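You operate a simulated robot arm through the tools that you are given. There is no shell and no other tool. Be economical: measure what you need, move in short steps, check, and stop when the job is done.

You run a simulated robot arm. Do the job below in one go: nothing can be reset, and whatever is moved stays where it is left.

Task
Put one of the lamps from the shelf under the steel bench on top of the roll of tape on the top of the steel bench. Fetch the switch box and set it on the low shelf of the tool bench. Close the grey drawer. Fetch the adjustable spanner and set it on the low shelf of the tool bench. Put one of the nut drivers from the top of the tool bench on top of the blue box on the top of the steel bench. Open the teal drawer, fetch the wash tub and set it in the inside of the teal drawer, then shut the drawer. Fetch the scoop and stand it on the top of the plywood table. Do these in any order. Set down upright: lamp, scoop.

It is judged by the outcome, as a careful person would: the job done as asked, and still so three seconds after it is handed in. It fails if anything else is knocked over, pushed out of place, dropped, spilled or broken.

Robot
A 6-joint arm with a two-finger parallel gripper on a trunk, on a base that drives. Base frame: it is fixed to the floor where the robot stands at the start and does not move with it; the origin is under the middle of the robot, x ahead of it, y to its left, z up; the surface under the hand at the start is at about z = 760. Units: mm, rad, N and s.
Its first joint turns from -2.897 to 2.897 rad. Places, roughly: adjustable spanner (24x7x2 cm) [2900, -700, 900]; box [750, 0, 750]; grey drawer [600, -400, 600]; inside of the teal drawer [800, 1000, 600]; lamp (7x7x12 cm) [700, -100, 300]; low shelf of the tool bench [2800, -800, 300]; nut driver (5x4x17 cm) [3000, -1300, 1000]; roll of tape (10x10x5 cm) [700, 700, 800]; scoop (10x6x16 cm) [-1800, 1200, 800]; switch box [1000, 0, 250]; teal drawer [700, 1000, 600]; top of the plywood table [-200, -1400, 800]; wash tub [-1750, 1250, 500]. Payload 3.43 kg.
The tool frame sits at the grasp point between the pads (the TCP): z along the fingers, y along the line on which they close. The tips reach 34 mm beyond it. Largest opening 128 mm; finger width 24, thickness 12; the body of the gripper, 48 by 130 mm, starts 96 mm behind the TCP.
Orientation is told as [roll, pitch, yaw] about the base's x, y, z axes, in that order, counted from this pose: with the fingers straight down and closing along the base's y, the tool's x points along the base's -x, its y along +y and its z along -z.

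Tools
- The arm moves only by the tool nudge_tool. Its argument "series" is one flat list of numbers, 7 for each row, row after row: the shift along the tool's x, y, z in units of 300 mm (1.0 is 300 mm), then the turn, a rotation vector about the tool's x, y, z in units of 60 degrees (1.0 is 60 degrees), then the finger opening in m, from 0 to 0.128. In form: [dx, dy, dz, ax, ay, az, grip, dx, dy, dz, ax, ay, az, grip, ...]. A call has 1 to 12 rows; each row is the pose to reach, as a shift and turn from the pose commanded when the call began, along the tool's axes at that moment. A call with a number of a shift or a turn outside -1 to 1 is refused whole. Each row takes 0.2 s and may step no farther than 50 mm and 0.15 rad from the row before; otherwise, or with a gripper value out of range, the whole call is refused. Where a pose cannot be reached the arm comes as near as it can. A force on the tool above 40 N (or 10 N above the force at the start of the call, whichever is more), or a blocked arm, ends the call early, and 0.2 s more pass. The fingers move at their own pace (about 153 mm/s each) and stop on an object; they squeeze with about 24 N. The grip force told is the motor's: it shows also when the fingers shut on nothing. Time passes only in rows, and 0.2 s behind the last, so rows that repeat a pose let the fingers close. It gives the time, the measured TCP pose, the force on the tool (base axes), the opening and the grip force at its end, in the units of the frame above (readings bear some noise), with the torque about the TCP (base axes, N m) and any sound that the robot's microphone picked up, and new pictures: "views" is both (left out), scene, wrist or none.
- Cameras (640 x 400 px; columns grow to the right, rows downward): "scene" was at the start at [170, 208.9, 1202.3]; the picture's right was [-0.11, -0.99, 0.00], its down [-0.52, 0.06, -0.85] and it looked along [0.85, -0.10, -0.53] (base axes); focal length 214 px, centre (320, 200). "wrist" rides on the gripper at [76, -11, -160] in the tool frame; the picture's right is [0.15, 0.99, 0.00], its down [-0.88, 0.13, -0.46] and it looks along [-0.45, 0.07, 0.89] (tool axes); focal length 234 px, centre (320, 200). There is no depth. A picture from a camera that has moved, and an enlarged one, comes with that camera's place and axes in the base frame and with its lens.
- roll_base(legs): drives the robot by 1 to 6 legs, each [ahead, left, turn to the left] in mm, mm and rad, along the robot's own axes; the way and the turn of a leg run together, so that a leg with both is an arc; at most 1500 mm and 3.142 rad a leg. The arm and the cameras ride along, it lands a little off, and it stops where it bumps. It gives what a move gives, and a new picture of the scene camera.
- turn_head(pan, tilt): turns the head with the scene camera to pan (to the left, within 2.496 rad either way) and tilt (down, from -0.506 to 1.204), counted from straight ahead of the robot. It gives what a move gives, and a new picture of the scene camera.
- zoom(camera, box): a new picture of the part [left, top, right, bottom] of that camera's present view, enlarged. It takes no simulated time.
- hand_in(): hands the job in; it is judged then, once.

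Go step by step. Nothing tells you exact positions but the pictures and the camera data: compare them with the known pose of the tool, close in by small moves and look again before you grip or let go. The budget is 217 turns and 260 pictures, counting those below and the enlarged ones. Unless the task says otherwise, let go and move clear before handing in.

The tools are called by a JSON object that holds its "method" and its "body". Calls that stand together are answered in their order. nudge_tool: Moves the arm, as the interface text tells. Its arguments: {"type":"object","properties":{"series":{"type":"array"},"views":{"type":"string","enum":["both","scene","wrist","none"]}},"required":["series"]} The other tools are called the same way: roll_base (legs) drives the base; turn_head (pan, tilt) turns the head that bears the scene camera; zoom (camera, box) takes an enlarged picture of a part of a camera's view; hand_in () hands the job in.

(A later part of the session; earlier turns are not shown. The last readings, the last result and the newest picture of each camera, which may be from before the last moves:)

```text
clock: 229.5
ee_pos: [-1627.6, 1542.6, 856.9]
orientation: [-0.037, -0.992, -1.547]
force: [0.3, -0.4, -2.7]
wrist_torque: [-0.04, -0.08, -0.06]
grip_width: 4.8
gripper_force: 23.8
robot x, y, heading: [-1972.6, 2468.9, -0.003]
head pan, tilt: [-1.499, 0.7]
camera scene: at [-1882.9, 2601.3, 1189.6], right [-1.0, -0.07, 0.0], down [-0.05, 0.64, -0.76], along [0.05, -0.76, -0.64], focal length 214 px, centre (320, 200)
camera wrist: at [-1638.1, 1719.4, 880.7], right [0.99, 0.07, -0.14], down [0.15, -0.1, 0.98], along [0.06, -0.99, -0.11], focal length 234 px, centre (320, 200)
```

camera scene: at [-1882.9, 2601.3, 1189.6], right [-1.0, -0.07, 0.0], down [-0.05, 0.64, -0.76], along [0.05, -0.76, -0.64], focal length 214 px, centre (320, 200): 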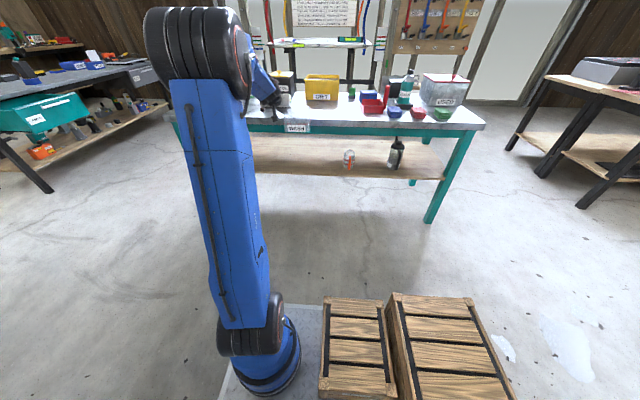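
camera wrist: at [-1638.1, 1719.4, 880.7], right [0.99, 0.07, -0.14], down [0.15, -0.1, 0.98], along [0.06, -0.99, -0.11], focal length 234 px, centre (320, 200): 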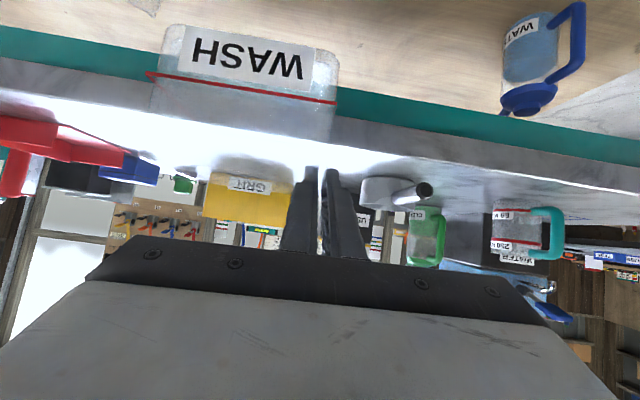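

The tub is clear. I'll raise it a bit more and drive so the arm, still pointing sideways, comes over the open drawer from its left side.

{"method": "nudge_tool", "body": {"series": [-0.1, 0, -0.07, 0, 0, 0, 0, -0.2, 0, -0.14, 0, 0, 0, 0, -0.25, 0, -0.2, 0, 0, 0, 0], "views": "none"}}

{"method": "roll_base", "body": {"legs": [[1080, 0, 0], [0, -480, 0], [700, 0, 0]]}}

{"method": "turn_head", "body": {"pan": -1.0, "tilt": 0.6}}

```text
clock: 230.3
ee_pos: [-1627.3, 1552.0, 952.2]
orientation: [-0.016, -0.991, -1.568]
force: [0.5, -0.1, -1.6]
wrist_torque: [0.04, -0.11, -0.01]
grip_width: 4.4
gripper_force: 23.9
robot x, y, heading: [-1971.8, 2468.5, -0.002]
head pan, tilt: [-1.499, 0.7]
```

```text
clock: 241.7
ee_pos: [126.3, 1047.6, 951.4]
orientation: [-0.016, -0.993, -1.576]
force: [0.3, -0.4, -2.4]
wrist_torque: [0.01, -0.07, -0.01]
grip_width: 4.6
gripper_force: 23.9
robot x, y, heading: [-208.1, 1968.6, -0.012]
head pan, tilt: [-1.499, 0.7]
camera scene: at [-118.7, 2098.4, 1189.5], right [-1.0, -0.06, 0.0], down [-0.04, 0.64, -0.76], along [0.05, -0.76, -0.64], focal length 214 px, centre (320, 200)
```

scene: 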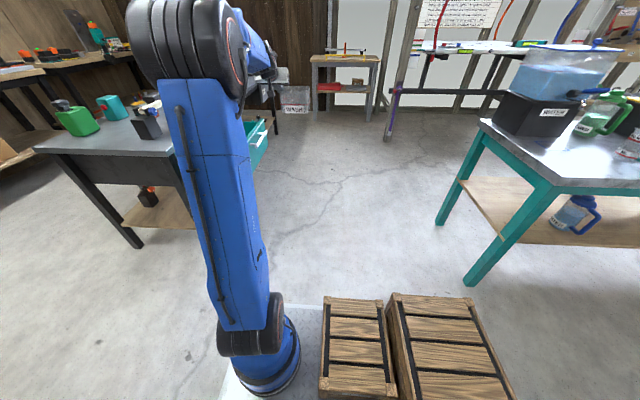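

```text
clock: 242.6
ee_pos: [126.3, 1045.8, 952.0]
orientation: [-0.015, -0.993, -1.578]
force: [-0.1, -0.1, -0.8]
wrist_torque: [0.06, -0.06, 0.0]
grip_width: 4.4
gripper_force: 23.9
robot x, y, heading: [-206.7, 1964.2, -0.003]
head pan, tilt: [-1.0, 0.6]
camera scene: at [-77.0, 2108.3, 1198.2], right [-0.85, -0.53, 0.0], down [-0.3, 0.48, -0.82], along [0.44, -0.7, -0.57], focal length 214 px, centre (320, 200)
```

scene: 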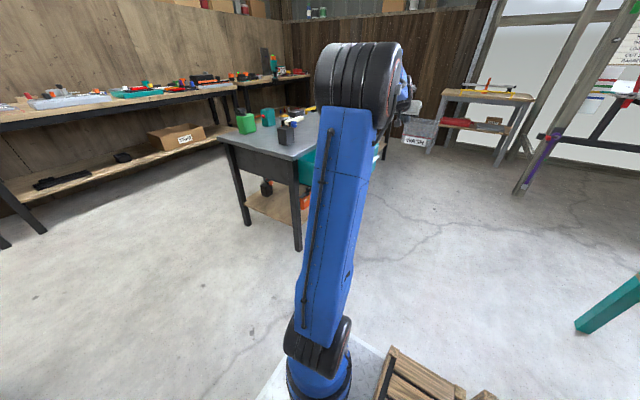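

Approaching the drawer: 375 mm more ahead and a little to the right.

{"method": "roll_base", "body": {"legs": [[372, -40, 0]]}}

{"method": "nudge_tool", "body": {"series": [0, 0, 0, 0, 0, 0, 0], "views": "wrist"}}

```text
clock: 245.0
ee_pos: [492.5, 999.9, 951.8]
orientation: [-0.014, -0.992, -1.578]
force: [-0.8, 0.0, -1.4]
wrist_torque: [0.04, -0.08, -0.05]
grip_width: 4.9
gripper_force: 24.3
robot x, y, heading: [160.6, 1923.0, -0.015]
head pan, tilt: [-1.0, 0.6]
camera scene: at [292.0, 2064.0, 1198.2], right [-0.85, -0.53, 0.0], down [-0.3, 0.48, -0.82], along [0.44, -0.7, -0.57], focal length 214 px, centre (320, 200)
```

scene: 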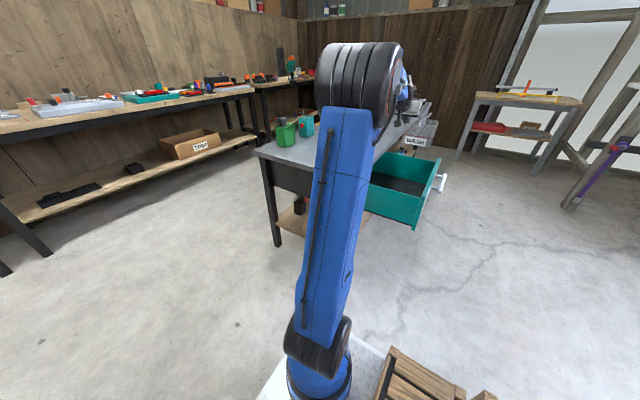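

```text
clock: 245.4
ee_pos: [492.6, 1001.3, 951.9]
orientation: [-0.016, -0.994, -1.581]
force: [0.6, 0.1, -0.6]
wrist_torque: [0.07, -0.1, 0.0]
grip_width: 4.5
gripper_force: 23.8
robot x, y, heading: [162.2, 1923.1, -0.01]
head pan, tilt: [-1.0, 0.6]
camera wrist: at [486.1, 1177.8, 975.9], right [0.99, 0.06, -0.13], down [0.14, -0.1, 0.99], along [0.04, -0.99, -0.11], focal length 234 px, centre (320, 200)
```

wrist: 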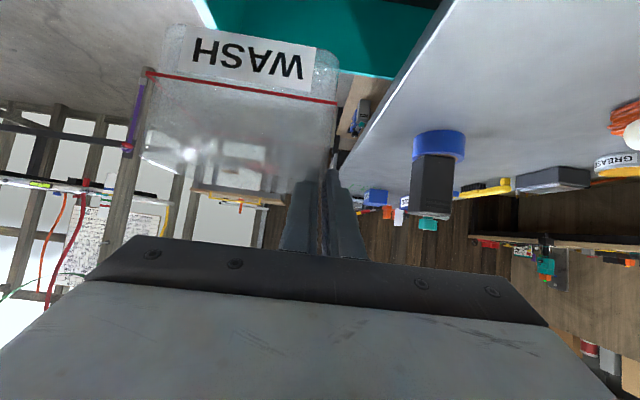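

The tub is over the drawer with clearance on both sides. Descending 200 mm.

{"method": "nudge_tool", "body": {"series": [0.112, 0, 0.073, 0, 0, 0, 0, 0.224, 0, 0.145, 0, 0, 0, 0, 0.336, 0, 0.218, 0, 0, 0, 0, 0.448, 0, 0.29, 0, 0, 0, 0, 0.56, 0, 0.363, 0, 0, 0, 0], "views": "wrist"}}

{"method": "zoom", "body": {"camera": "scene", "box": [350, 100, 460, 240]}}

```text
clock: 246.6
ee_pos: [490.6, 1000.9, 750.8]
orientation: [-0.008, -0.992, -1.591]
force: [0.1, 0.4, -0.6]
wrist_torque: [0.08, -0.04, 0.04]
grip_width: 4.9
gripper_force: 24.2
robot x, y, heading: [160.5, 1920.1, -0.017]
head pan, tilt: [-1.0, 0.6]
camera wrist: at [484.2, 1177.9, 775.3], right [0.99, 0.05, -0.13], down [0.13, -0.1, 0.99], along [0.04, -0.99, -0.11], focal length 234 px, centre (320, 200)
```

wrist: 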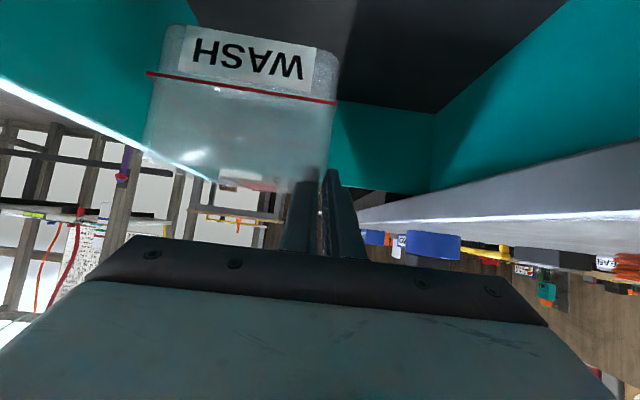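

```text
2.86 times, centred on (405, 170) of scene
camera zoom: at [291.9, 2064.2, 1198.2], right [-0.85, -0.53, 0.0], down [-0.3, 0.48, -0.83], along [0.44, -0.7, -0.56], focal length 613 px, centre (77, 286)
```

zoom: 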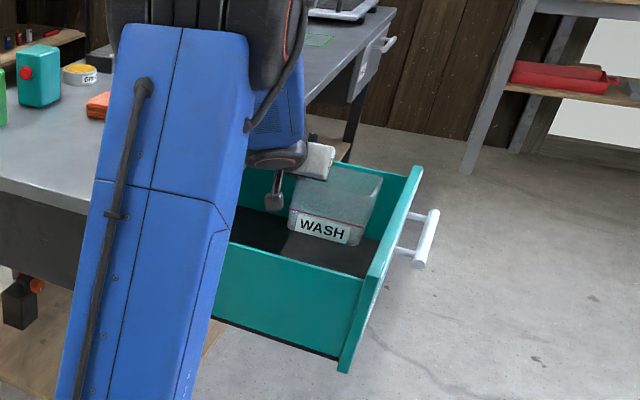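

The camera housing would come close to the drawer's left wall if I lower here, so I'll strafe 100 mm toward the drawer's middle first.

{"method": "roll_base", "body": {"legs": [[0, -90, 0.012]]}}

{"method": "nudge_tool", "body": {"series": [0.05, 0, 0.033, 0, 0, 0, 0, 0.1, 0, 0.066, 0, 0, 0, 0, 0.15, 0, 0.1, 0, 0, 0, 0, 0.185, 0, 0.12, 0, 0, 0, 0], "views": "wrist"}}

{"method": "zoom", "body": {"camera": "scene", "box": [350, 100, 460, 240]}}

```text
clock: 247.7
ee_pos: [498.8, 913.6, 752.4]
orientation: [-0.015, -0.993, -1.571]
force: [0.4, 0.3, -1.3]
wrist_torque: [0.02, -0.06, 0.0]
grip_width: 4.9
gripper_force: 23.9
robot x, y, heading: [163.9, 1828.3, -0.006]
head pan, tilt: [-1.0, 0.6]
camera scene: at [289.9, 1974.0, 1198.2], right [-0.84, -0.54, 0.0], down [-0.3, 0.48, -0.82], along [0.44, -0.7, -0.57], focal length 214 px, centre (320, 200)
```

scene: 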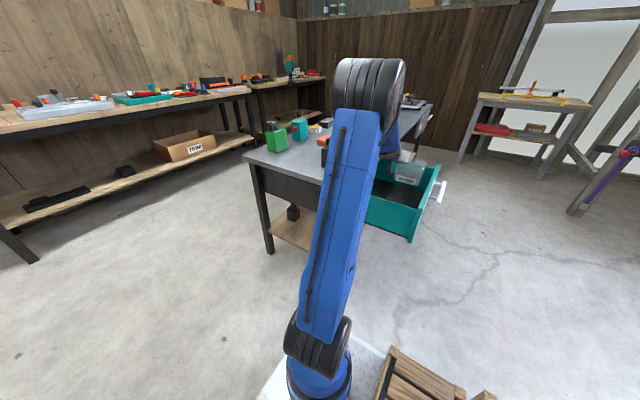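

```text
clock: 248.7
ee_pos: [498.2, 913.4, 684.6]
orientation: [-0.015, -0.993, -1.571]
force: [0.1, -0.2, -1.3]
wrist_torque: [0.04, -0.07, 0.03]
grip_width: 4.7
gripper_force: 24.2
robot x, y, heading: [159.0, 1828.2, -0.003]
head pan, tilt: [-1.0, 0.6]
camera wrist: at [489.2, 1089.0, 708.9], right [0.99, 0.07, -0.13], down [0.14, -0.1, 0.99], along [0.05, -0.99, -0.11], focal length 234 px, centre (320, 200)
```

wrist: 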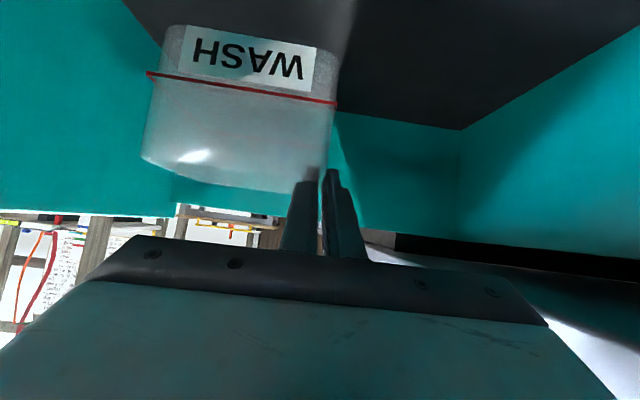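

```text
2.86 times, centred on (405, 170) of scene
camera zoom: at [289.8, 1974.1, 1198.2], right [-0.84, -0.54, 0.0], down [-0.3, 0.48, -0.82], along [0.44, -0.7, -0.57], focal length 613 px, centre (77, 286)
```

zoom: 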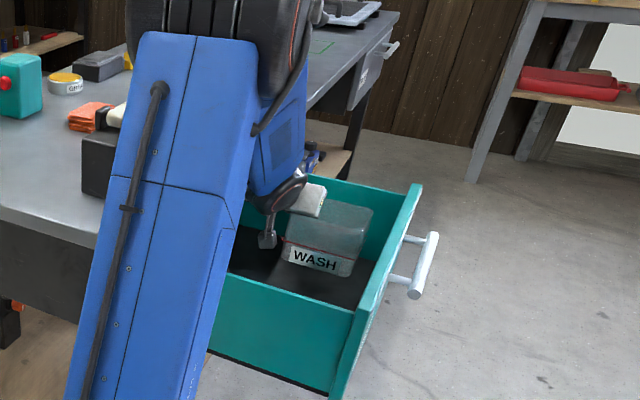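

Tub bottom at about z 577. Lowering in small steps to the drawer floor.

{"method": "nudge_tool", "body": {"series": [0.014, 0, 0.009, 0, 0, 0, 0, 0.028, 0, 0.018, 0, 0, 0, 0, 0.034, 0, 0.022, 0, 0, 0, 0], "views": "none"}}

{"method": "nudge_tool", "body": {"series": [0.01, 0, 0.0065, 0, 0, 0, 0, 0.02, 0, 0.013, 0, 0, 0, 0], "views": "none"}}

{"method": "nudge_tool", "body": {"series": [0.01, 0, 0.0065, 0, 0, 0, 0, 0.02, 0, 0.013, 0, 0, 0, 0], "views": "wrist"}}

```text
clock: 249.5
ee_pos: [499.1, 913.4, 672.8]
orientation: [-0.014, -0.993, -1.57]
force: [0.5, -0.3, -1.7]
wrist_torque: [0.07, -0.08, -0.01]
grip_width: 4.8
gripper_force: 24.0
robot x, y, heading: [161.6, 1828.8, -0.003]
head pan, tilt: [-1.0, 0.6]
```

```text
clock: 250.1
ee_pos: [498.2, 912.8, 666.3]
orientation: [-0.016, -0.994, -1.573]
force: [0.2, -1.1, -0.6]
wrist_torque: [0.06, -0.09, -0.01]
grip_width: 4.7
gripper_force: 23.9
robot x, y, heading: [159.3, 1828.3, 0.001]
head pan, tilt: [-1.0, 0.6]
```

```text
clock: 250.7
ee_pos: [497.6, 912.9, 662.9]
orientation: [-0.016, -1.0, -1.571]
force: [0.5, -2.1, 27.2]
wrist_torque: [0.09, -0.12, 0.04]
grip_width: 4.7
gripper_force: 23.9
robot x, y, heading: [158.3, 1832.1, 0.001]
head pan, tilt: [-1.0, 0.6]
camera wrist: at [489.5, 1090.0, 686.2], right [0.99, 0.07, -0.13], down [0.14, -0.09, 0.99], along [0.05, -0.99, -0.1], focal length 234 px, centre (320, 200)
```

wrist: 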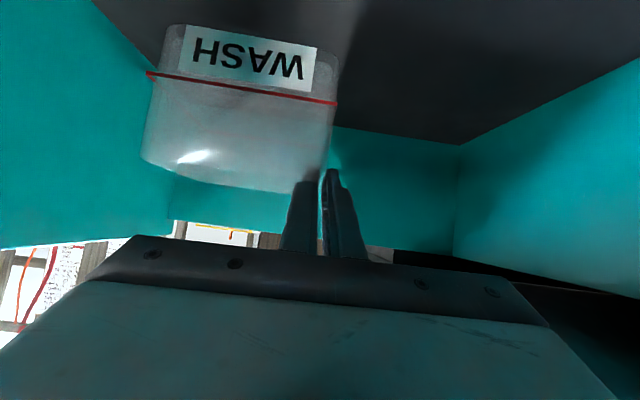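

It is on the drawer floor. Easing, opening a little, and rising straight up.

{"method": "nudge_tool", "body": {"series": [-0.01, 0, -0.0065, 0, 0, 0, 0, -0.01, 0, -0.0065, 0, 0, 0, 0.03, -0.01, 0, -0.0065, 0, 0, 0, 0.03, -0.1, 0, -0.065, 0, 0, 0, 0.03, -0.2, 0, -0.13, 0, 0, 0, 0.03, -0.32, 0, -0.2, 0, 0, 0, 0.03, -0.44, 0, -0.28, 0, 0, 0, 0.03, -0.56, 0, -0.363, 0, 0, 0, 0.03, -0.68, 0, -0.44, 0, 0, 0, 0.03, -0.8, 0, -0.52, 0, 0, 0, 0.03], "views": "wrist"}}

{"method": "zoom", "body": {"camera": "scene", "box": [350, 100, 460, 240]}}

```text
clock: 252.9
ee_pos: [498.8, 914.3, 943.9]
orientation: [-0.018, -0.99, -1.57]
force: [0.4, 0.2, 0.2]
wrist_torque: [-0.01, 0.01, -0.03]
grip_width: 30.2
gripper_force: 0.2
robot x, y, heading: [162.6, 1828.6, -0.007]
head pan, tilt: [-1.0, 0.6]
camera wrist: at [490.5, 1089.3, 968.3], right [0.99, 0.07, -0.13], down [0.14, -0.1, 0.99], along [0.05, -0.99, -0.11], focal length 234 px, centre (320, 200)
```

wrist: 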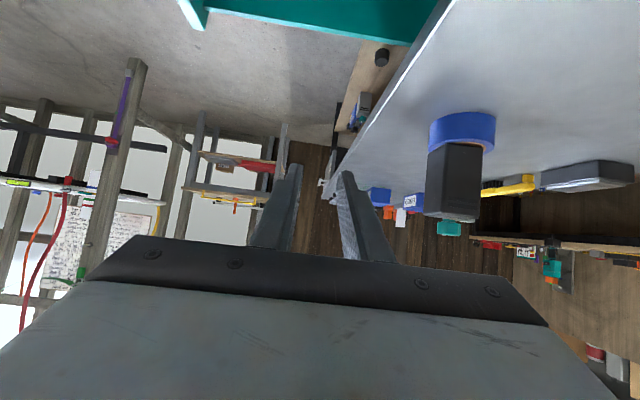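

```text
2.86 times, centred on (405, 170) of scene
camera zoom: at [289.9, 1973.9, 1198.2], right [-0.84, -0.54, 0.0], down [-0.3, 0.48, -0.82], along [0.44, -0.7, -0.57], focal length 613 px, centre (77, 286)
```

zoom: 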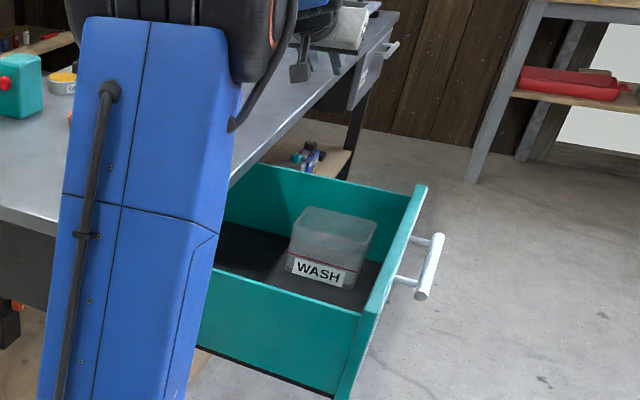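

The tub rests upright in the drawer. Now I'll go around to the front of the handle and push the drawer shut.

{"method": "roll_base", "body": {"legs": [[-290, 0, 0], [0, 85, 0]]}}

{"method": "nudge_tool", "body": {"series": [0.12, 0, 0.078, 0, 0, 0, 0.01, 0.24, 0, 0.155, 0, 0, 0, 0, 0.36, 0, 0.233, 0, 0, 0, 0, 0.48, 0, 0.31, 0, 0, 0, 0, 0.6, 0, 0.39, 0, 0, 0, 0, 0.685, 0, 0.444, 0, 0, 0, 0], "views": "wrist"}}

{"method": "zoom", "body": {"camera": "scene", "box": [240, 80, 460, 240]}}

```text
clock: 255.5
ee_pos: [215.5, 1000.5, 944.1]
orientation: [-0.016, -0.993, -1.57]
force: [0.2, -0.4, -0.4]
wrist_torque: [-0.03, 0.03, -0.02]
grip_width: 30.0
gripper_force: 0.0
robot x, y, heading: [-125.8, 1914.6, -0.002]
head pan, tilt: [-1.0, 0.6]
camera scene: at [5.0, 2060.4, 1198.2], right [-0.84, -0.54, 0.0], down [-0.3, 0.48, -0.82], along [0.44, -0.7, -0.57], focal length 214 px, centre (320, 200)
```

scene: 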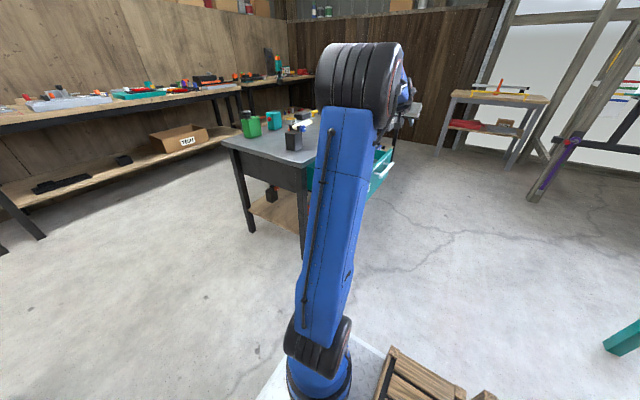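

```text
clock: 256.9
ee_pos: [213.4, 1000.3, 699.2]
orientation: [-0.005, -0.991, -1.586]
force: [-0.3, -0.2, 0.8]
wrist_torque: [0.05, 0.07, 0.0]
grip_width: 0.0
gripper_force: 24.1
robot x, y, heading: [-123.4, 1914.9, -0.002]
head pan, tilt: [-1.0, 0.6]
camera wrist: at [205.9, 1176.9, 723.5], right [0.99, 0.06, -0.12], down [0.13, -0.1, 0.99], along [0.05, -0.99, -0.11], focal length 234 px, centre (320, 200)
```

wrist: 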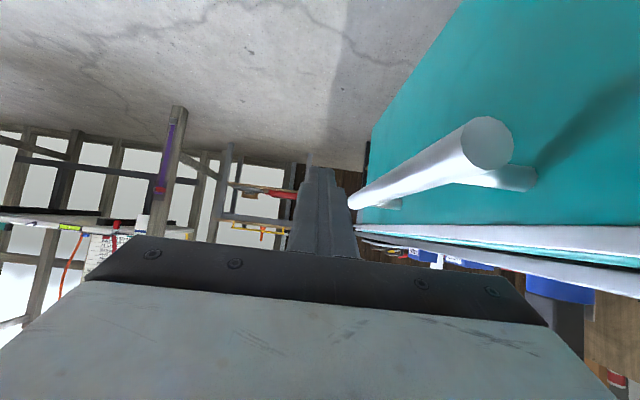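

```text
2.50 times, centred on (350, 160) of scene
camera zoom: at [4.9, 2060.6, 1198.2], right [-0.84, -0.54, 0.0], down [-0.3, 0.48, -0.83], along [0.44, -0.7, -0.56], focal length 536 px, centre (245, 300)
```

zoom: 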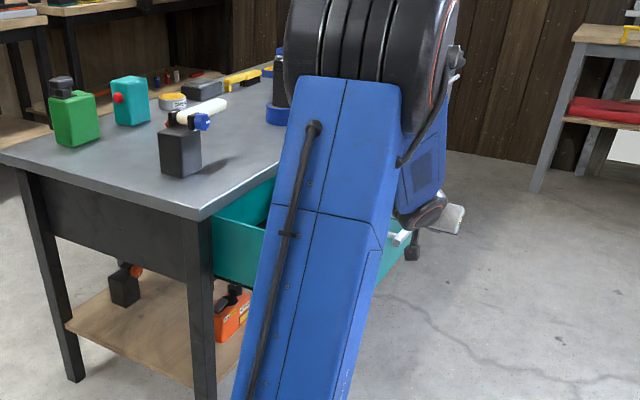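

The fingers are in front of the rod at the right height. Driving forward to push most of the way.

{"method": "roll_base", "body": {"legs": [[140, 0, 0], [130, 0, 0]]}}

{"method": "nudge_tool", "body": {"series": [0, 0.03, 0, 0, 0, 0, 0, 0, 0.06, 0, 0, 0, 0, 0], "views": "wrist"}}

```text
clock: 259.1
ee_pos: [489.2, 1001.0, 699.4]
orientation: [-0.016, -0.995, -1.565]
force: [0.2, -0.8, -0.3]
wrist_torque: [0.0, -0.02, 0.0]
grip_width: 0.1
gripper_force: 23.5
robot x, y, heading: [148.8, 1913.3, 0.002]
head pan, tilt: [-1.0, 0.6]
camera scene: at [276.2, 2060.9, 1198.2], right [-0.84, -0.54, 0.0], down [-0.31, 0.47, -0.82], along [0.45, -0.69, -0.57], focal length 214 px, centre (320, 200)
```

scene: 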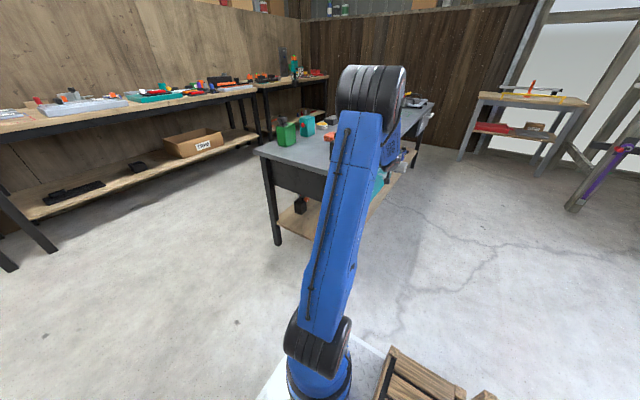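

```text
clock: 259.8
ee_pos: [507.6, 1002.2, 699.1]
orientation: [-0.017, -0.993, -1.567]
force: [0.1, 0.1, -0.3]
wrist_torque: [0.02, -0.02, 0.0]
grip_width: 0.0
gripper_force: 24.3
robot x, y, heading: [149.6, 1913.0, 0.003]
head pan, tilt: [-1.0, 0.6]
camera wrist: at [498.1, 1177.3, 723.4], right [0.99, 0.07, -0.13], down [0.14, -0.1, 0.99], along [0.06, -0.99, -0.11], focal length 234 px, centre (320, 200)
```

wrist: 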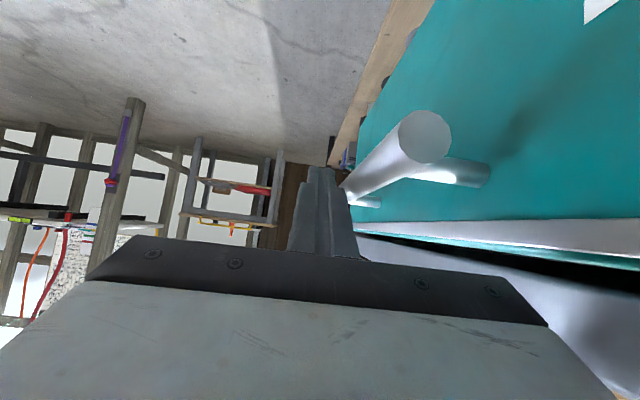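

Contact with the rod; the arm now pushes the last stretch until it seats.

{"method": "nudge_tool", "body": {"series": [0, 0.03, 0, 0, 0, 0, 0, 0, 0.06, 0, 0, 0, 0, 0, 0, 0.08, 0, 0, 0, 0, 0, 0, 0.1, 0, 0, 0, 0, 0, 0, 0.12, 0, 0, 0, 0, 0, 0, 0.14, 0, 0, 0, 0, 0, 0, 0.16, 0, 0, 0, 0, 0], "views": "wrist"}}

{"method": "zoom", "body": {"camera": "scene", "box": [240, 80, 460, 240]}}

```text
clock: 260.5
ee_pos: [523.5, 999.9, 699.3]
orientation: [-0.022, -0.992, -1.568]
force: [-7.6, 2.4, 2.1]
wrist_torque: [0.22, -0.63, 1.12]
grip_width: 0.0
gripper_force: 24.4
robot x, y, heading: [149.3, 1918.2, 0.001]
head pan, tilt: [-1.0, 0.6]
stopped in row 3: the force on the tool passed its limit at 50 N (the readings are from after the stop); the commanded pose is now the measured one
camera wrist: at [515.6, 1177.1, 723.6], right [0.99, 0.07, -0.13], down [0.14, -0.1, 0.98], along [0.05, -0.99, -0.11], focal length 234 px, centre (320, 200)
```

wrist: 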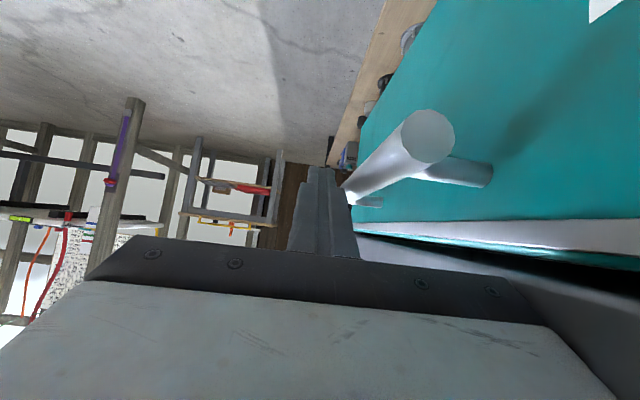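

```text
2.50 times, centred on (350, 160) of scene
camera zoom: at [275.6, 2061.1, 1198.2], right [-0.84, -0.54, 0.0], down [-0.31, 0.48, -0.83], along [0.45, -0.69, -0.56], focal length 536 px, centre (245, 300)
```

zoom: 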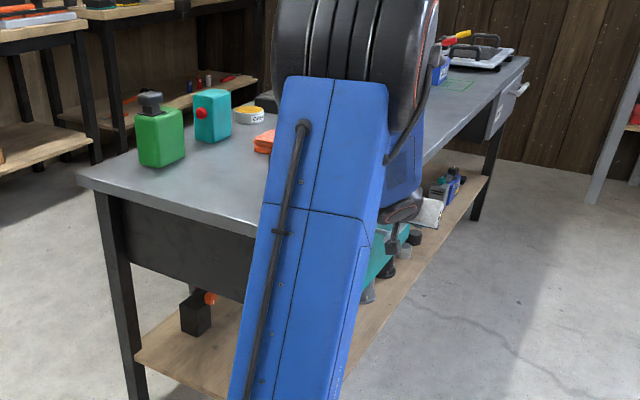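

It stopped a few millimetres before the rod's original position (about 549). I'll press again gently to see whether it moves further.

{"method": "nudge_tool", "body": {"series": [0, 0.01, 0, 0, 0, 0, 0, 0, 0.016, 0, 0, 0, 0, 0, 0, 0.022, 0, 0, 0, 0, 0, 0, 0.028, 0, 0, 0, 0, 0, 0, 0.034, 0, 0, 0, 0, 0, 0, 0.04, 0, 0, 0, 0, 0], "views": "none"}}

{"method": "nudge_tool", "body": {"series": [0, -0.05, 0, 0, 0, 0, 0, 0, -0.15, 0, 0, 0, 0, 0, 0, -0.28, 0, 0, 0, 0, 0], "views": "wrist"}}

```text
clock: 261.0
ee_pos: [523.2, 1001.1, 699.3]
orientation: [-0.022, -0.991, -1.57]
force: [-7.5, 1.5, 2.5]
wrist_torque: [0.2, -0.61, 1.04]
grip_width: 0.0
gripper_force: 24.1
robot x, y, heading: [145.4, 1917.8, 0.005]
head pan, tilt: [-1.0, 0.6]
stopped in row 2: the force on the tool passed its limit at 44 N (the readings are from after the stop); the commanded pose is now the measured one
```

```text
clock: 261.8
ee_pos: [442.6, 1002.4, 702.3]
orientation: [-0.023, -0.991, -1.568]
force: [-0.1, -0.3, 0.4]
wrist_torque: [0.02, 0.01, 0.0]
grip_width: 0.0
gripper_force: 23.5
robot x, y, heading: [145.4, 1915.7, -0.001]
head pan, tilt: [-1.0, 0.6]
camera wrist: at [434.2, 1178.8, 726.4], right [0.99, 0.06, -0.13], down [0.14, -0.1, 0.98], along [0.05, -0.99, -0.11], focal length 234 px, centre (320, 200)
```

wrist: 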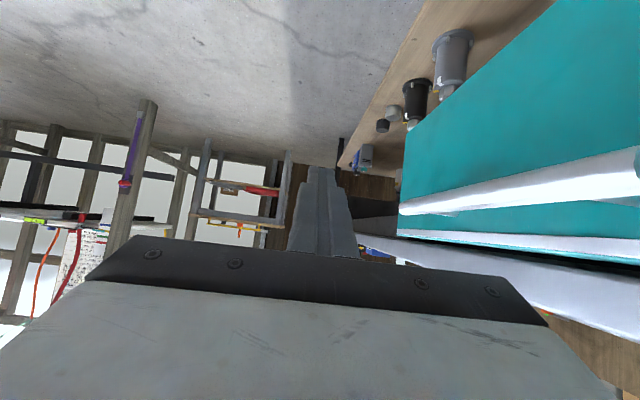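

It's against a hard stop. I'll raise the arm, back off and look at the drawer front and the aisle behind the bench.

{"method": "nudge_tool", "body": {"series": [-0.12, 0, -0.1, 0, 0, 0, 0, -0.24, 0, -0.2, 0, 0, 0, 0, -0.36, 0, -0.28, 0, 0, 0, 0, -0.48, 0, -0.36, 0, 0, 0, 0, -0.6, 0, -0.44, 0, 0, 0, 0, -0.72, 0, -0.52, 0, 0, 0, 0, -0.84, 0, -0.6, 0, 0, 0, 0], "views": "none"}}

{"method": "roll_base", "body": {"legs": [[-650, 0, 0]]}}

{"method": "turn_head", "body": {"pan": -0.55, "tilt": 0.4}}

```text
clock: 263.4
ee_pos: [445.2, 1014.9, 1007.3]
orientation: [-0.021, -0.99, -1.569]
force: [0.4, -1.4, -0.4]
wrist_torque: [0.0, 0.04, -0.01]
grip_width: 0.0
gripper_force: 24.2
robot x, y, heading: [146.4, 1917.6, 0.006]
head pan, tilt: [-1.0, 0.6]
```

```text
clock: 267.1
ee_pos: [-218.2, 1015.0, 1008.4]
orientation: [-0.023, -0.99, -1.575]
force: [0.6, -0.6, -0.2]
wrist_torque: [0.02, -0.02, 0.02]
grip_width: 0.0
gripper_force: 24.0
robot x, y, heading: [-508.5, 1919.3, -0.016]
head pan, tilt: [-1.0, 0.6]
camera scene: at [-379.9, 2062.5, 1198.2], right [-0.85, -0.53, 0.0], down [-0.3, 0.48, -0.82], along [0.44, -0.7, -0.57], focal length 214 px, centre (320, 200)
```

scene: 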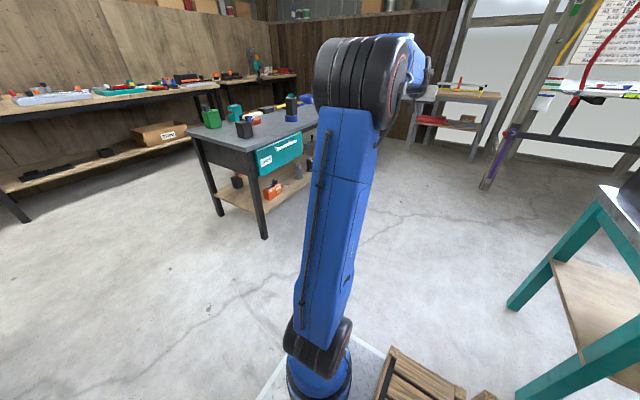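

```text
clock: 267.9
ee_pos: [-218.7, 1015.3, 1007.1]
orientation: [-0.022, -0.992, -1.575]
force: [-1.6, 0.4, 0.0]
wrist_torque: [-0.01, 0.04, -0.01]
grip_width: 0.0
gripper_force: 23.8
robot x, y, heading: [-509.4, 1920.3, -0.01]
head pan, tilt: [-0.55, 0.4]
camera scene: at [-348.5, 2088.1, 1216.4], right [-0.53, -0.85, 0.0], down [-0.33, 0.21, -0.92], along [0.78, -0.49, -0.39], focal length 214 px, centre (320, 200)
```

scene: 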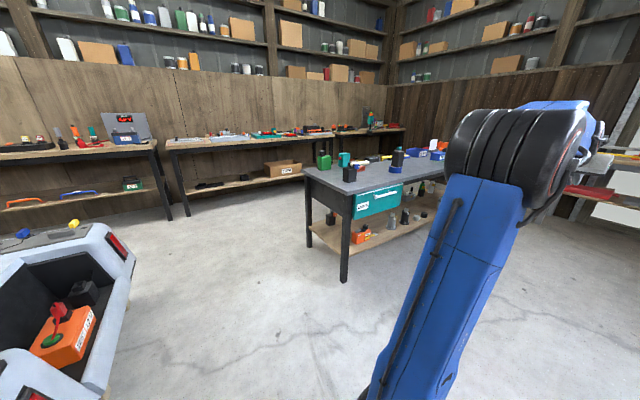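

{"method": "zoom", "body": {"camera": "scene", "box": [290, 140, 450, 240]}}

{"method": "zoom", "body": {"camera": "scene", "box": [160, 100, 420, 200]}}

```text
4.00 times, centred on (370, 190) of scene
camera zoom: at [-348.5, 2088.1, 1216.4], right [-0.53, -0.85, 0.0], down [-0.33, 0.21, -0.92], along [0.78, -0.49, -0.39], focal length 858 px, centre (120, 240)
```

zoom: 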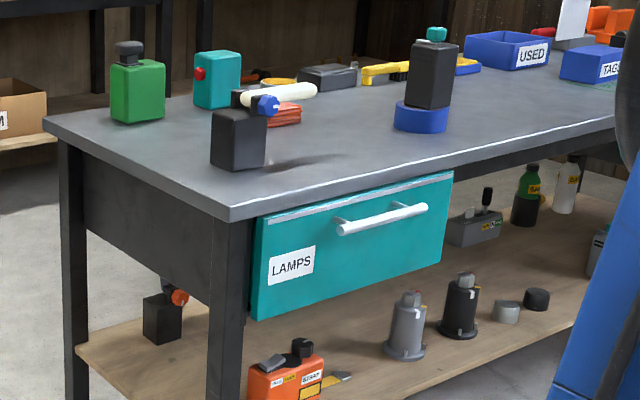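

```text
2.46 times, centred on (290, 150) of scene
camera zoom: at [-348.5, 2088.1, 1216.4], right [-0.53, -0.85, 0.0], down [-0.33, 0.21, -0.92], along [0.78, -0.49, -0.39], focal length 528 px, centre (394, 323)
```

zoom: 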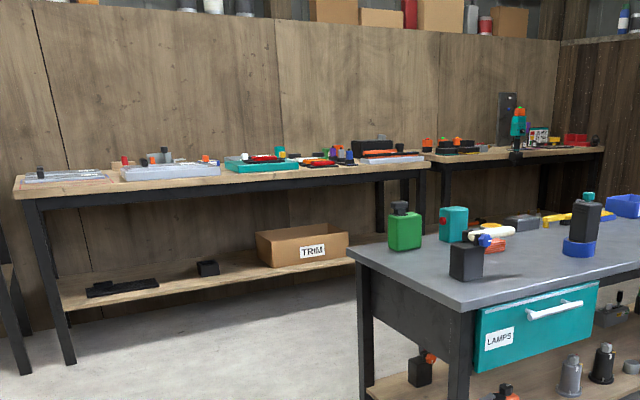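

The drawer is flush and closed. Now for the switch box: I'll retract the arm and go round into the aisle behind the steel bench.

{"method": "nudge_tool", "body": {"series": [0.073, 0, -0.112, 0, 0, 0, 0, 0.145, 0, -0.224, 0, 0, 0, 0, 0.218, 0, -0.336, 0, 0, 0, 0, 0.29, 0, -0.448, 0, 0, 0, 0, 0.363, 0, -0.56, 0, 0, 0, 0], "views": "none"}}

{"method": "roll_base", "body": {"legs": [[650, 0, 0], [0, 0, -1.56], [0, 1450, 0], [0, 300, 0]]}}

{"method": "turn_head", "body": {"pan": 0, "tilt": 0.5}}

```text
clock: 269.1
ee_pos: [-211.8, 1215.3, 1006.0]
orientation: [-0.023, -0.989, -1.577]
force: [0.0, -0.8, -0.7]
wrist_torque: [-0.02, 0.0, -0.03]
grip_width: 0.0
gripper_force: 24.1
robot x, y, heading: [-507.3, 1918.6, -0.006]
head pan, tilt: [-0.55, 0.4]
```

```text
clock: 285.1
ee_pos: [1195.4, 1585.0, 1007.2]
orientation: [-0.022, -0.991, 3.09]
force: [-0.5, 0.5, 0.1]
wrist_torque: [0.0, 0.01, -0.01]
grip_width: 0.2
gripper_force: 23.7
robot x, y, heading: [1910.2, 1850.7, -1.627]
head pan, tilt: [-0.55, 0.4]
camera scene: at [2074.9, 1682.1, 1216.4], right [-0.82, 0.57, 0.0], down [0.22, 0.32, -0.92], along [-0.52, -0.76, -0.39], focal length 214 px, centre (320, 200)
```

scene: 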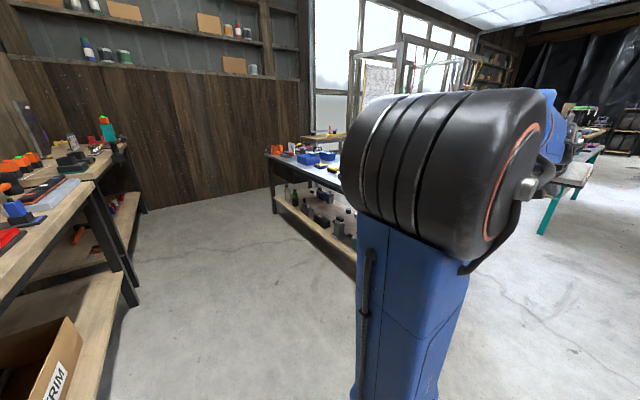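

```text
clock: 286.1
ee_pos: [1195.1, 1582.9, 1007.8]
orientation: [-0.023, -0.992, 3.091]
force: [0.4, 0.0, 0.2]
wrist_torque: [0.01, -0.02, 0.02]
grip_width: 0.0
gripper_force: 24.1
robot x, y, heading: [1907.5, 1850.2, -1.625]
head pan, tilt: [0.0, 0.499]
camera scene: at [2122.5, 1667.5, 1207.3], right [-1.0, 0.05, 0.0], down [0.03, 0.48, -0.88], along [-0.05, -0.88, -0.48], focal length 214 px, centre (320, 200)
```

scene: 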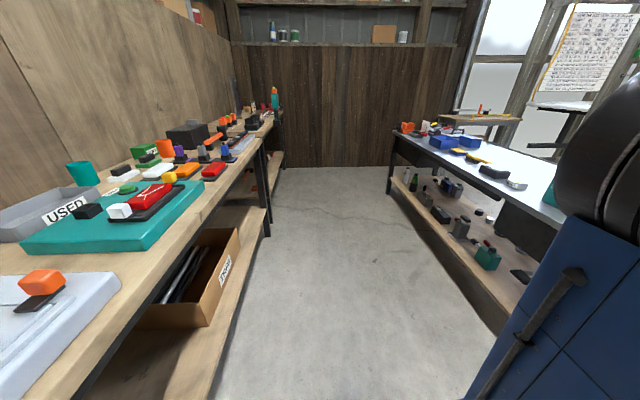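

The aisle is clear and about 1.1 m wide. I'll straighten and drive down it to behind the switch box.

{"method": "roll_base", "body": {"legs": [[0, 0, 0.055], [1400, 0, 0], [190, 0, 0]]}}

{"method": "turn_head", "body": {"pan": -1.2, "tilt": 0.7}}

{"method": "turn_head", "body": {"pan": 0.7, "tilt": 0.5}}

```text
clock: 294.6
ee_pos: [1216.1, -26.1, 1006.4]
orientation: [-0.022, -0.993, -3.134]
force: [0.8, 0.5, 0.9]
wrist_torque: [0.03, 0.05, 0.0]
grip_width: 0.2
gripper_force: 24.4
robot x, y, heading: [1917.0, 283.0, -1.566]
head pan, tilt: [0.0, 0.499]
camera scene: at [2137.6, 109.8, 1207.3], right [-1.0, 0.0, 0.0], down [0.0, 0.48, -0.88], along [0.0, -0.88, -0.48], focal length 214 px, centre (320, 200)
```

scene: 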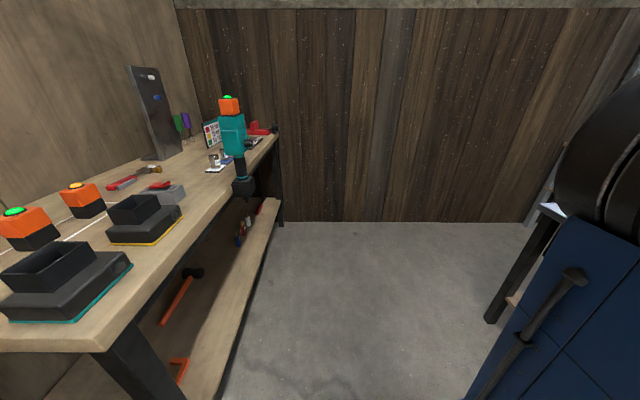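

```text
clock: 296.0
ee_pos: [1216.9, -25.9, 1007.6]
orientation: [-0.023, -0.99, -3.134]
force: [0.9, 0.0, -0.2]
wrist_torque: [-0.01, 0.0, 0.03]
grip_width: 0.2
gripper_force: 23.6
robot x, y, heading: [1918.7, 280.9, -1.565]
head pan, tilt: [-1.201, 0.7]
camera scene: at [2058.1, 169.7, 1189.5], right [-0.37, 0.93, 0.0], down [0.6, 0.24, -0.76], along [-0.71, -0.28, -0.64], focal length 214 px, centre (320, 200)
```

scene: 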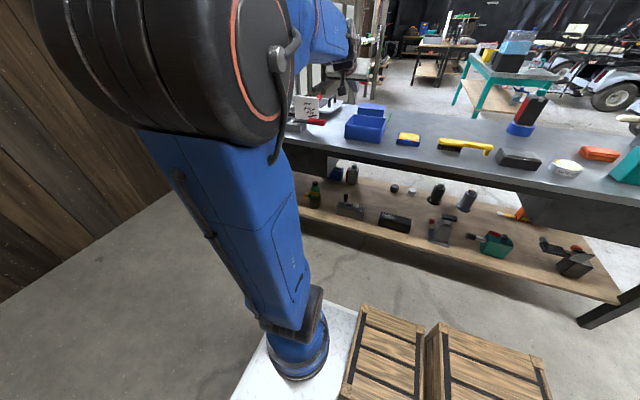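

```text
clock: 297.9
ee_pos: [1216.3, -26.6, 1007.8]
orientation: [-0.022, -0.991, -3.134]
force: [0.2, 0.1, 0.3]
wrist_torque: [0.01, -0.03, -0.01]
grip_width: 0.0
gripper_force: 24.4
robot x, y, heading: [1917.7, 282.8, -1.568]
head pan, tilt: [0.7, 0.499]
camera scene: at [2196.1, 131.4, 1207.3], right [-0.76, -0.65, 0.0], down [-0.31, 0.36, -0.88], along [0.57, -0.67, -0.48], focal length 214 px, centre (320, 200)
```

scene: 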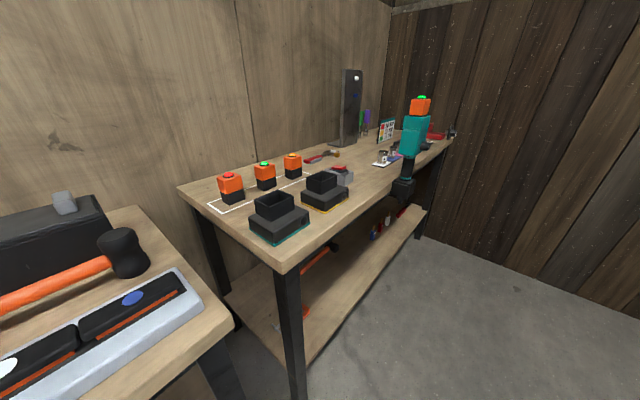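

The tool bench with drill and nut drivers is visible too. First the switch box: I'll shift a bit farther back and lower the tool behind the bench.

{"method": "roll_base", "body": {"legs": [[0, 110, 0]]}}

{"method": "nudge_tool", "body": {"series": [0.12, 0, 0.07, 0, 0, 0, 0, 0.24, 0, 0.14, 0, 0, 0, 0, 0.36, 0, 0.21, 0, 0, 0, 0, 0.48, 0, 0.28, 0, 0, 0, 0, 0.6, 0, 0.35, 0, 0, 0, 0], "views": "none"}}

{"method": "nudge_tool", "body": {"series": [0.12, 0, 0.07, 0, 0, 0, 0, 0.24, 0, 0.14, 0, 0, 0, 0, 0.36, 0, 0.21, 0, 0, 0, 0, 0.48, 0, 0.28, 0, 0, 0, 0, 0.6, 0, 0.35, 0, 0, 0, 0], "views": "wrist"}}

```text
clock: 299.0
ee_pos: [1328.7, -25.2, 1007.9]
orientation: [-0.022, -0.992, -3.134]
force: [0.0, 0.5, -0.5]
wrist_torque: [0.0, 0.05, 0.02]
grip_width: 0.1
gripper_force: 24.0
robot x, y, heading: [2024.4, 283.5, -1.565]
head pan, tilt: [0.7, 0.499]
camera scene: at [2305.9, 132.0, 1207.3], right [-0.76, -0.65, 0.0], down [-0.31, 0.36, -0.88], along [0.57, -0.67, -0.48], focal length 214 px, centre (320, 200)
```

scene: 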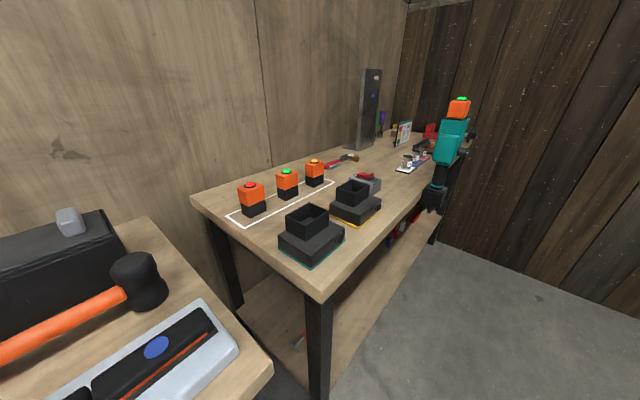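

```text
clock: 300.2
ee_pos: [1339.6, -22.6, 797.7]
orientation: [0.047, -0.983, 3.066]
force: [0.0, 0.5, 1.4]
wrist_torque: [0.1, -0.13, 0.06]
grip_width: 0.1
gripper_force: 24.6
robot x, y, heading: [2027.0, 281.7, -1.563]
head pan, tilt: [0.7, 0.499]
```

```text
clock: 301.4
ee_pos: [1348.8, -37.8, 601.3]
orientation: [-0.034, -0.991, -3.136]
force: [0.0, -0.4, 0.3]
wrist_torque: [0.02, 0.02, 0.02]
grip_width: 0.0
gripper_force: 23.7
out of reach, approached as far as the arm can: row 4, 5
robot x, y, heading: [2025.1, 278.6, -1.564]
head pan, tilt: [0.7, 0.499]
camera wrist: at [1524.5, -29.7, 625.6], right [0.06, -0.99, -0.14], down [-0.11, -0.15, 0.98], along [-0.99, -0.04, -0.11], focal length 234 px, centre (320, 200)
```

wrist: 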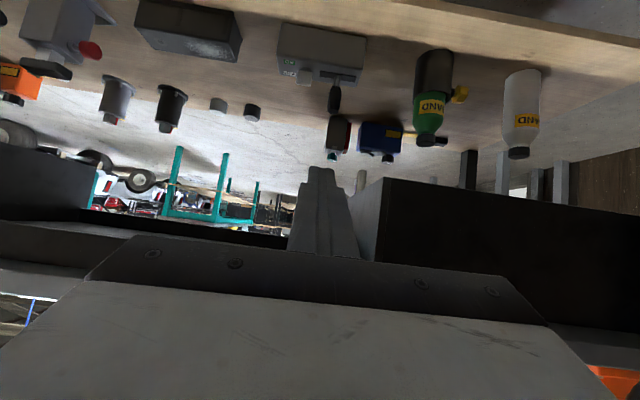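

{"method": "zoom", "body": {"camera": "wrist", "box": [240, 0, 480, 150]}}

```text
2.67 times, centred on (360, 75) of wrist
camera zoom: at [1524.5, -29.7, 625.6], right [0.06, -0.99, -0.14], down [-0.11, -0.15, 0.98], along [-0.99, -0.04, -0.11], focal length 624 px, centre (213, 533)
```

zoom: 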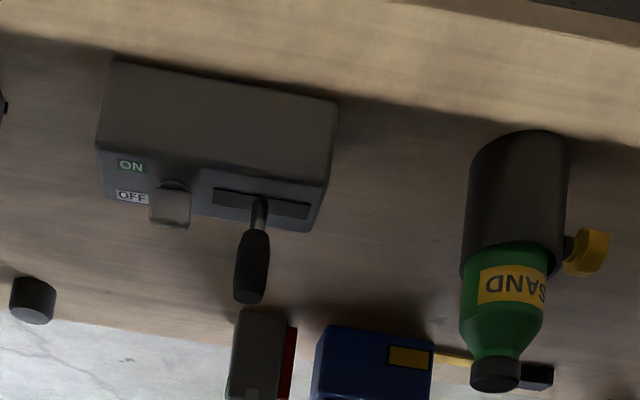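

From behind, the box sits at x 1025–1085, y -95..80, z 228–298, so it's 60 × 175 × 70 mm. I'll turn it by pushing its -y end so I can then grip its 60 mm width lengthwise.

{"method": "nudge_tool", "body": {"series": [0.05, 0.012, 0.12, 0, 0, 0, 0, 0.1, 0.024, 0.24, 0, 0, 0, 0, 0.15, 0.036, 0.36, 0, 0, 0, 0, 0.2, 0.048, 0.48, 0, 0, 0, 0, 0.247, 0.06, 0.598, 0, 0, 0, 0], "views": "none"}}

{"method": "nudge_tool", "body": {"series": [0.07, 0.012, 0.1, 0, 0, 0, 0, 0.14, 0.024, 0.2, 0, 0, 0, 0, 0.2, 0.036, 0.3, 0, 0, 0, 0, 0.25, 0.048, 0.42, 0, 0, 0, 0, 0.26, 0.06, 0.53, 0, 0, 0, 0], "views": "wrist"}}

```text
clock: 302.6
ee_pos: [1236.3, -66.6, 449.2]
orientation: [-0.075, -0.982, -3.11]
force: [0.0, -1.1, 0.4]
wrist_torque: [0.01, -0.04, -0.01]
grip_width: 0.0
gripper_force: 24.3
out of reach, approached as far as the arm can: row 1, 2, 3, 4, 5
robot x, y, heading: [2028.2, 281.5, -1.569]
head pan, tilt: [0.7, 0.499]
```

```text
clock: 303.8
ee_pos: [1136.5, -91.7, 302.3]
orientation: [-0.1, -0.981, -3.08]
force: [-0.2, 0.1, -0.1]
wrist_torque: [-0.02, -0.02, 0.01]
grip_width: 0.0
gripper_force: 24.0
out of reach, approached as far as the arm can: row 1, 2, 3, 4, 5
robot x, y, heading: [2028.0, 280.3, -1.559]
head pan, tilt: [0.7, 0.499]
camera wrist: at [1311.7, -83.3, 328.4], right [0.06, -0.98, -0.18], down [-0.11, -0.18, 0.98], along [-0.99, -0.04, -0.12], focal length 234 px, centre (320, 200)
```

wrist: 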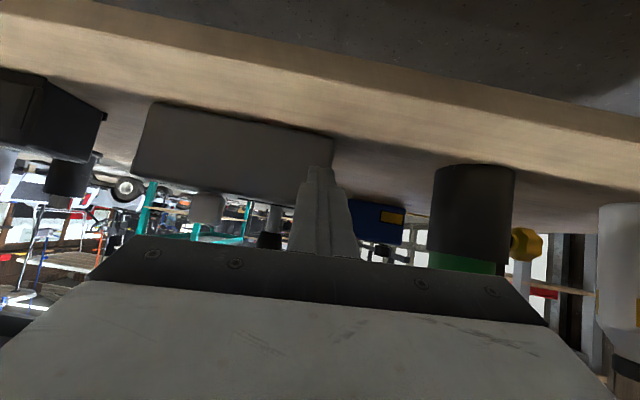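

I'll use a small base move to bring the fingertips to y≈-70, then push forward.

{"method": "roll_base", "body": {"legs": [[-24, 0, 0]]}}

{"method": "nudge_tool", "body": {"series": [0.0, 0, 0.1, 0, 0, 0, 0, -0.06, 0, 0.2, 0, 0, 0, 0, -0.12, 0, 0.3, 0, 0, 0, 0, -0.17, 0, 0.38, 0, 0, 0, 0], "views": "wrist"}}

```text
clock: 304.6
ee_pos: [1137.1, -66.4, 302.0]
orientation: [-0.099, -0.982, -3.078]
force: [0.5, -1.0, -0.1]
wrist_torque: [0.03, -0.01, 0.02]
grip_width: 0.0
gripper_force: 23.8
robot x, y, heading: [2026.9, 300.5, -1.568]
head pan, tilt: [0.7, 0.499]
camera scene: at [2305.6, 156.1, 1207.3], right [-0.76, -0.65, 0.0], down [-0.31, 0.36, -0.88], along [0.57, -0.67, -0.48], focal length 214 px, centre (320, 200)
```

scene: 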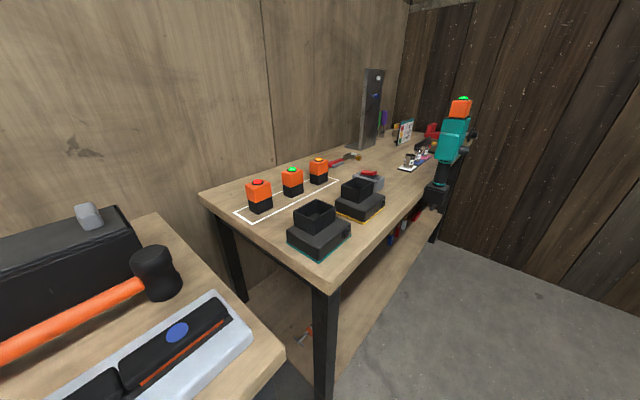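

```text
clock: 305.6
ee_pos: [1014.0, -61.6, 282.4]
orientation: [-0.1, -0.978, -3.079]
force: [0.3, -0.4, -1.2]
wrist_torque: [0.02, -0.01, 0.01]
grip_width: 0.0
gripper_force: 23.4
robot x, y, heading: [2028.3, 303.9, -1.57]
head pan, tilt: [0.7, 0.499]
camera wrist: at [1190.0, -55.2, 307.8], right [0.06, -0.98, -0.18], down [-0.11, -0.18, 0.98], along [-0.99, -0.04, -0.12], focal length 234 px, centre (320, 200)
```

wrist: 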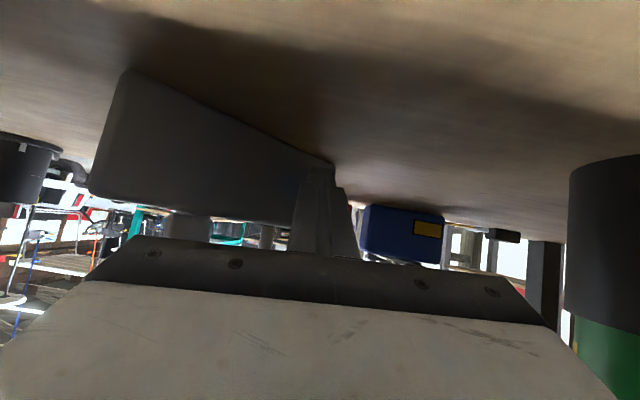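

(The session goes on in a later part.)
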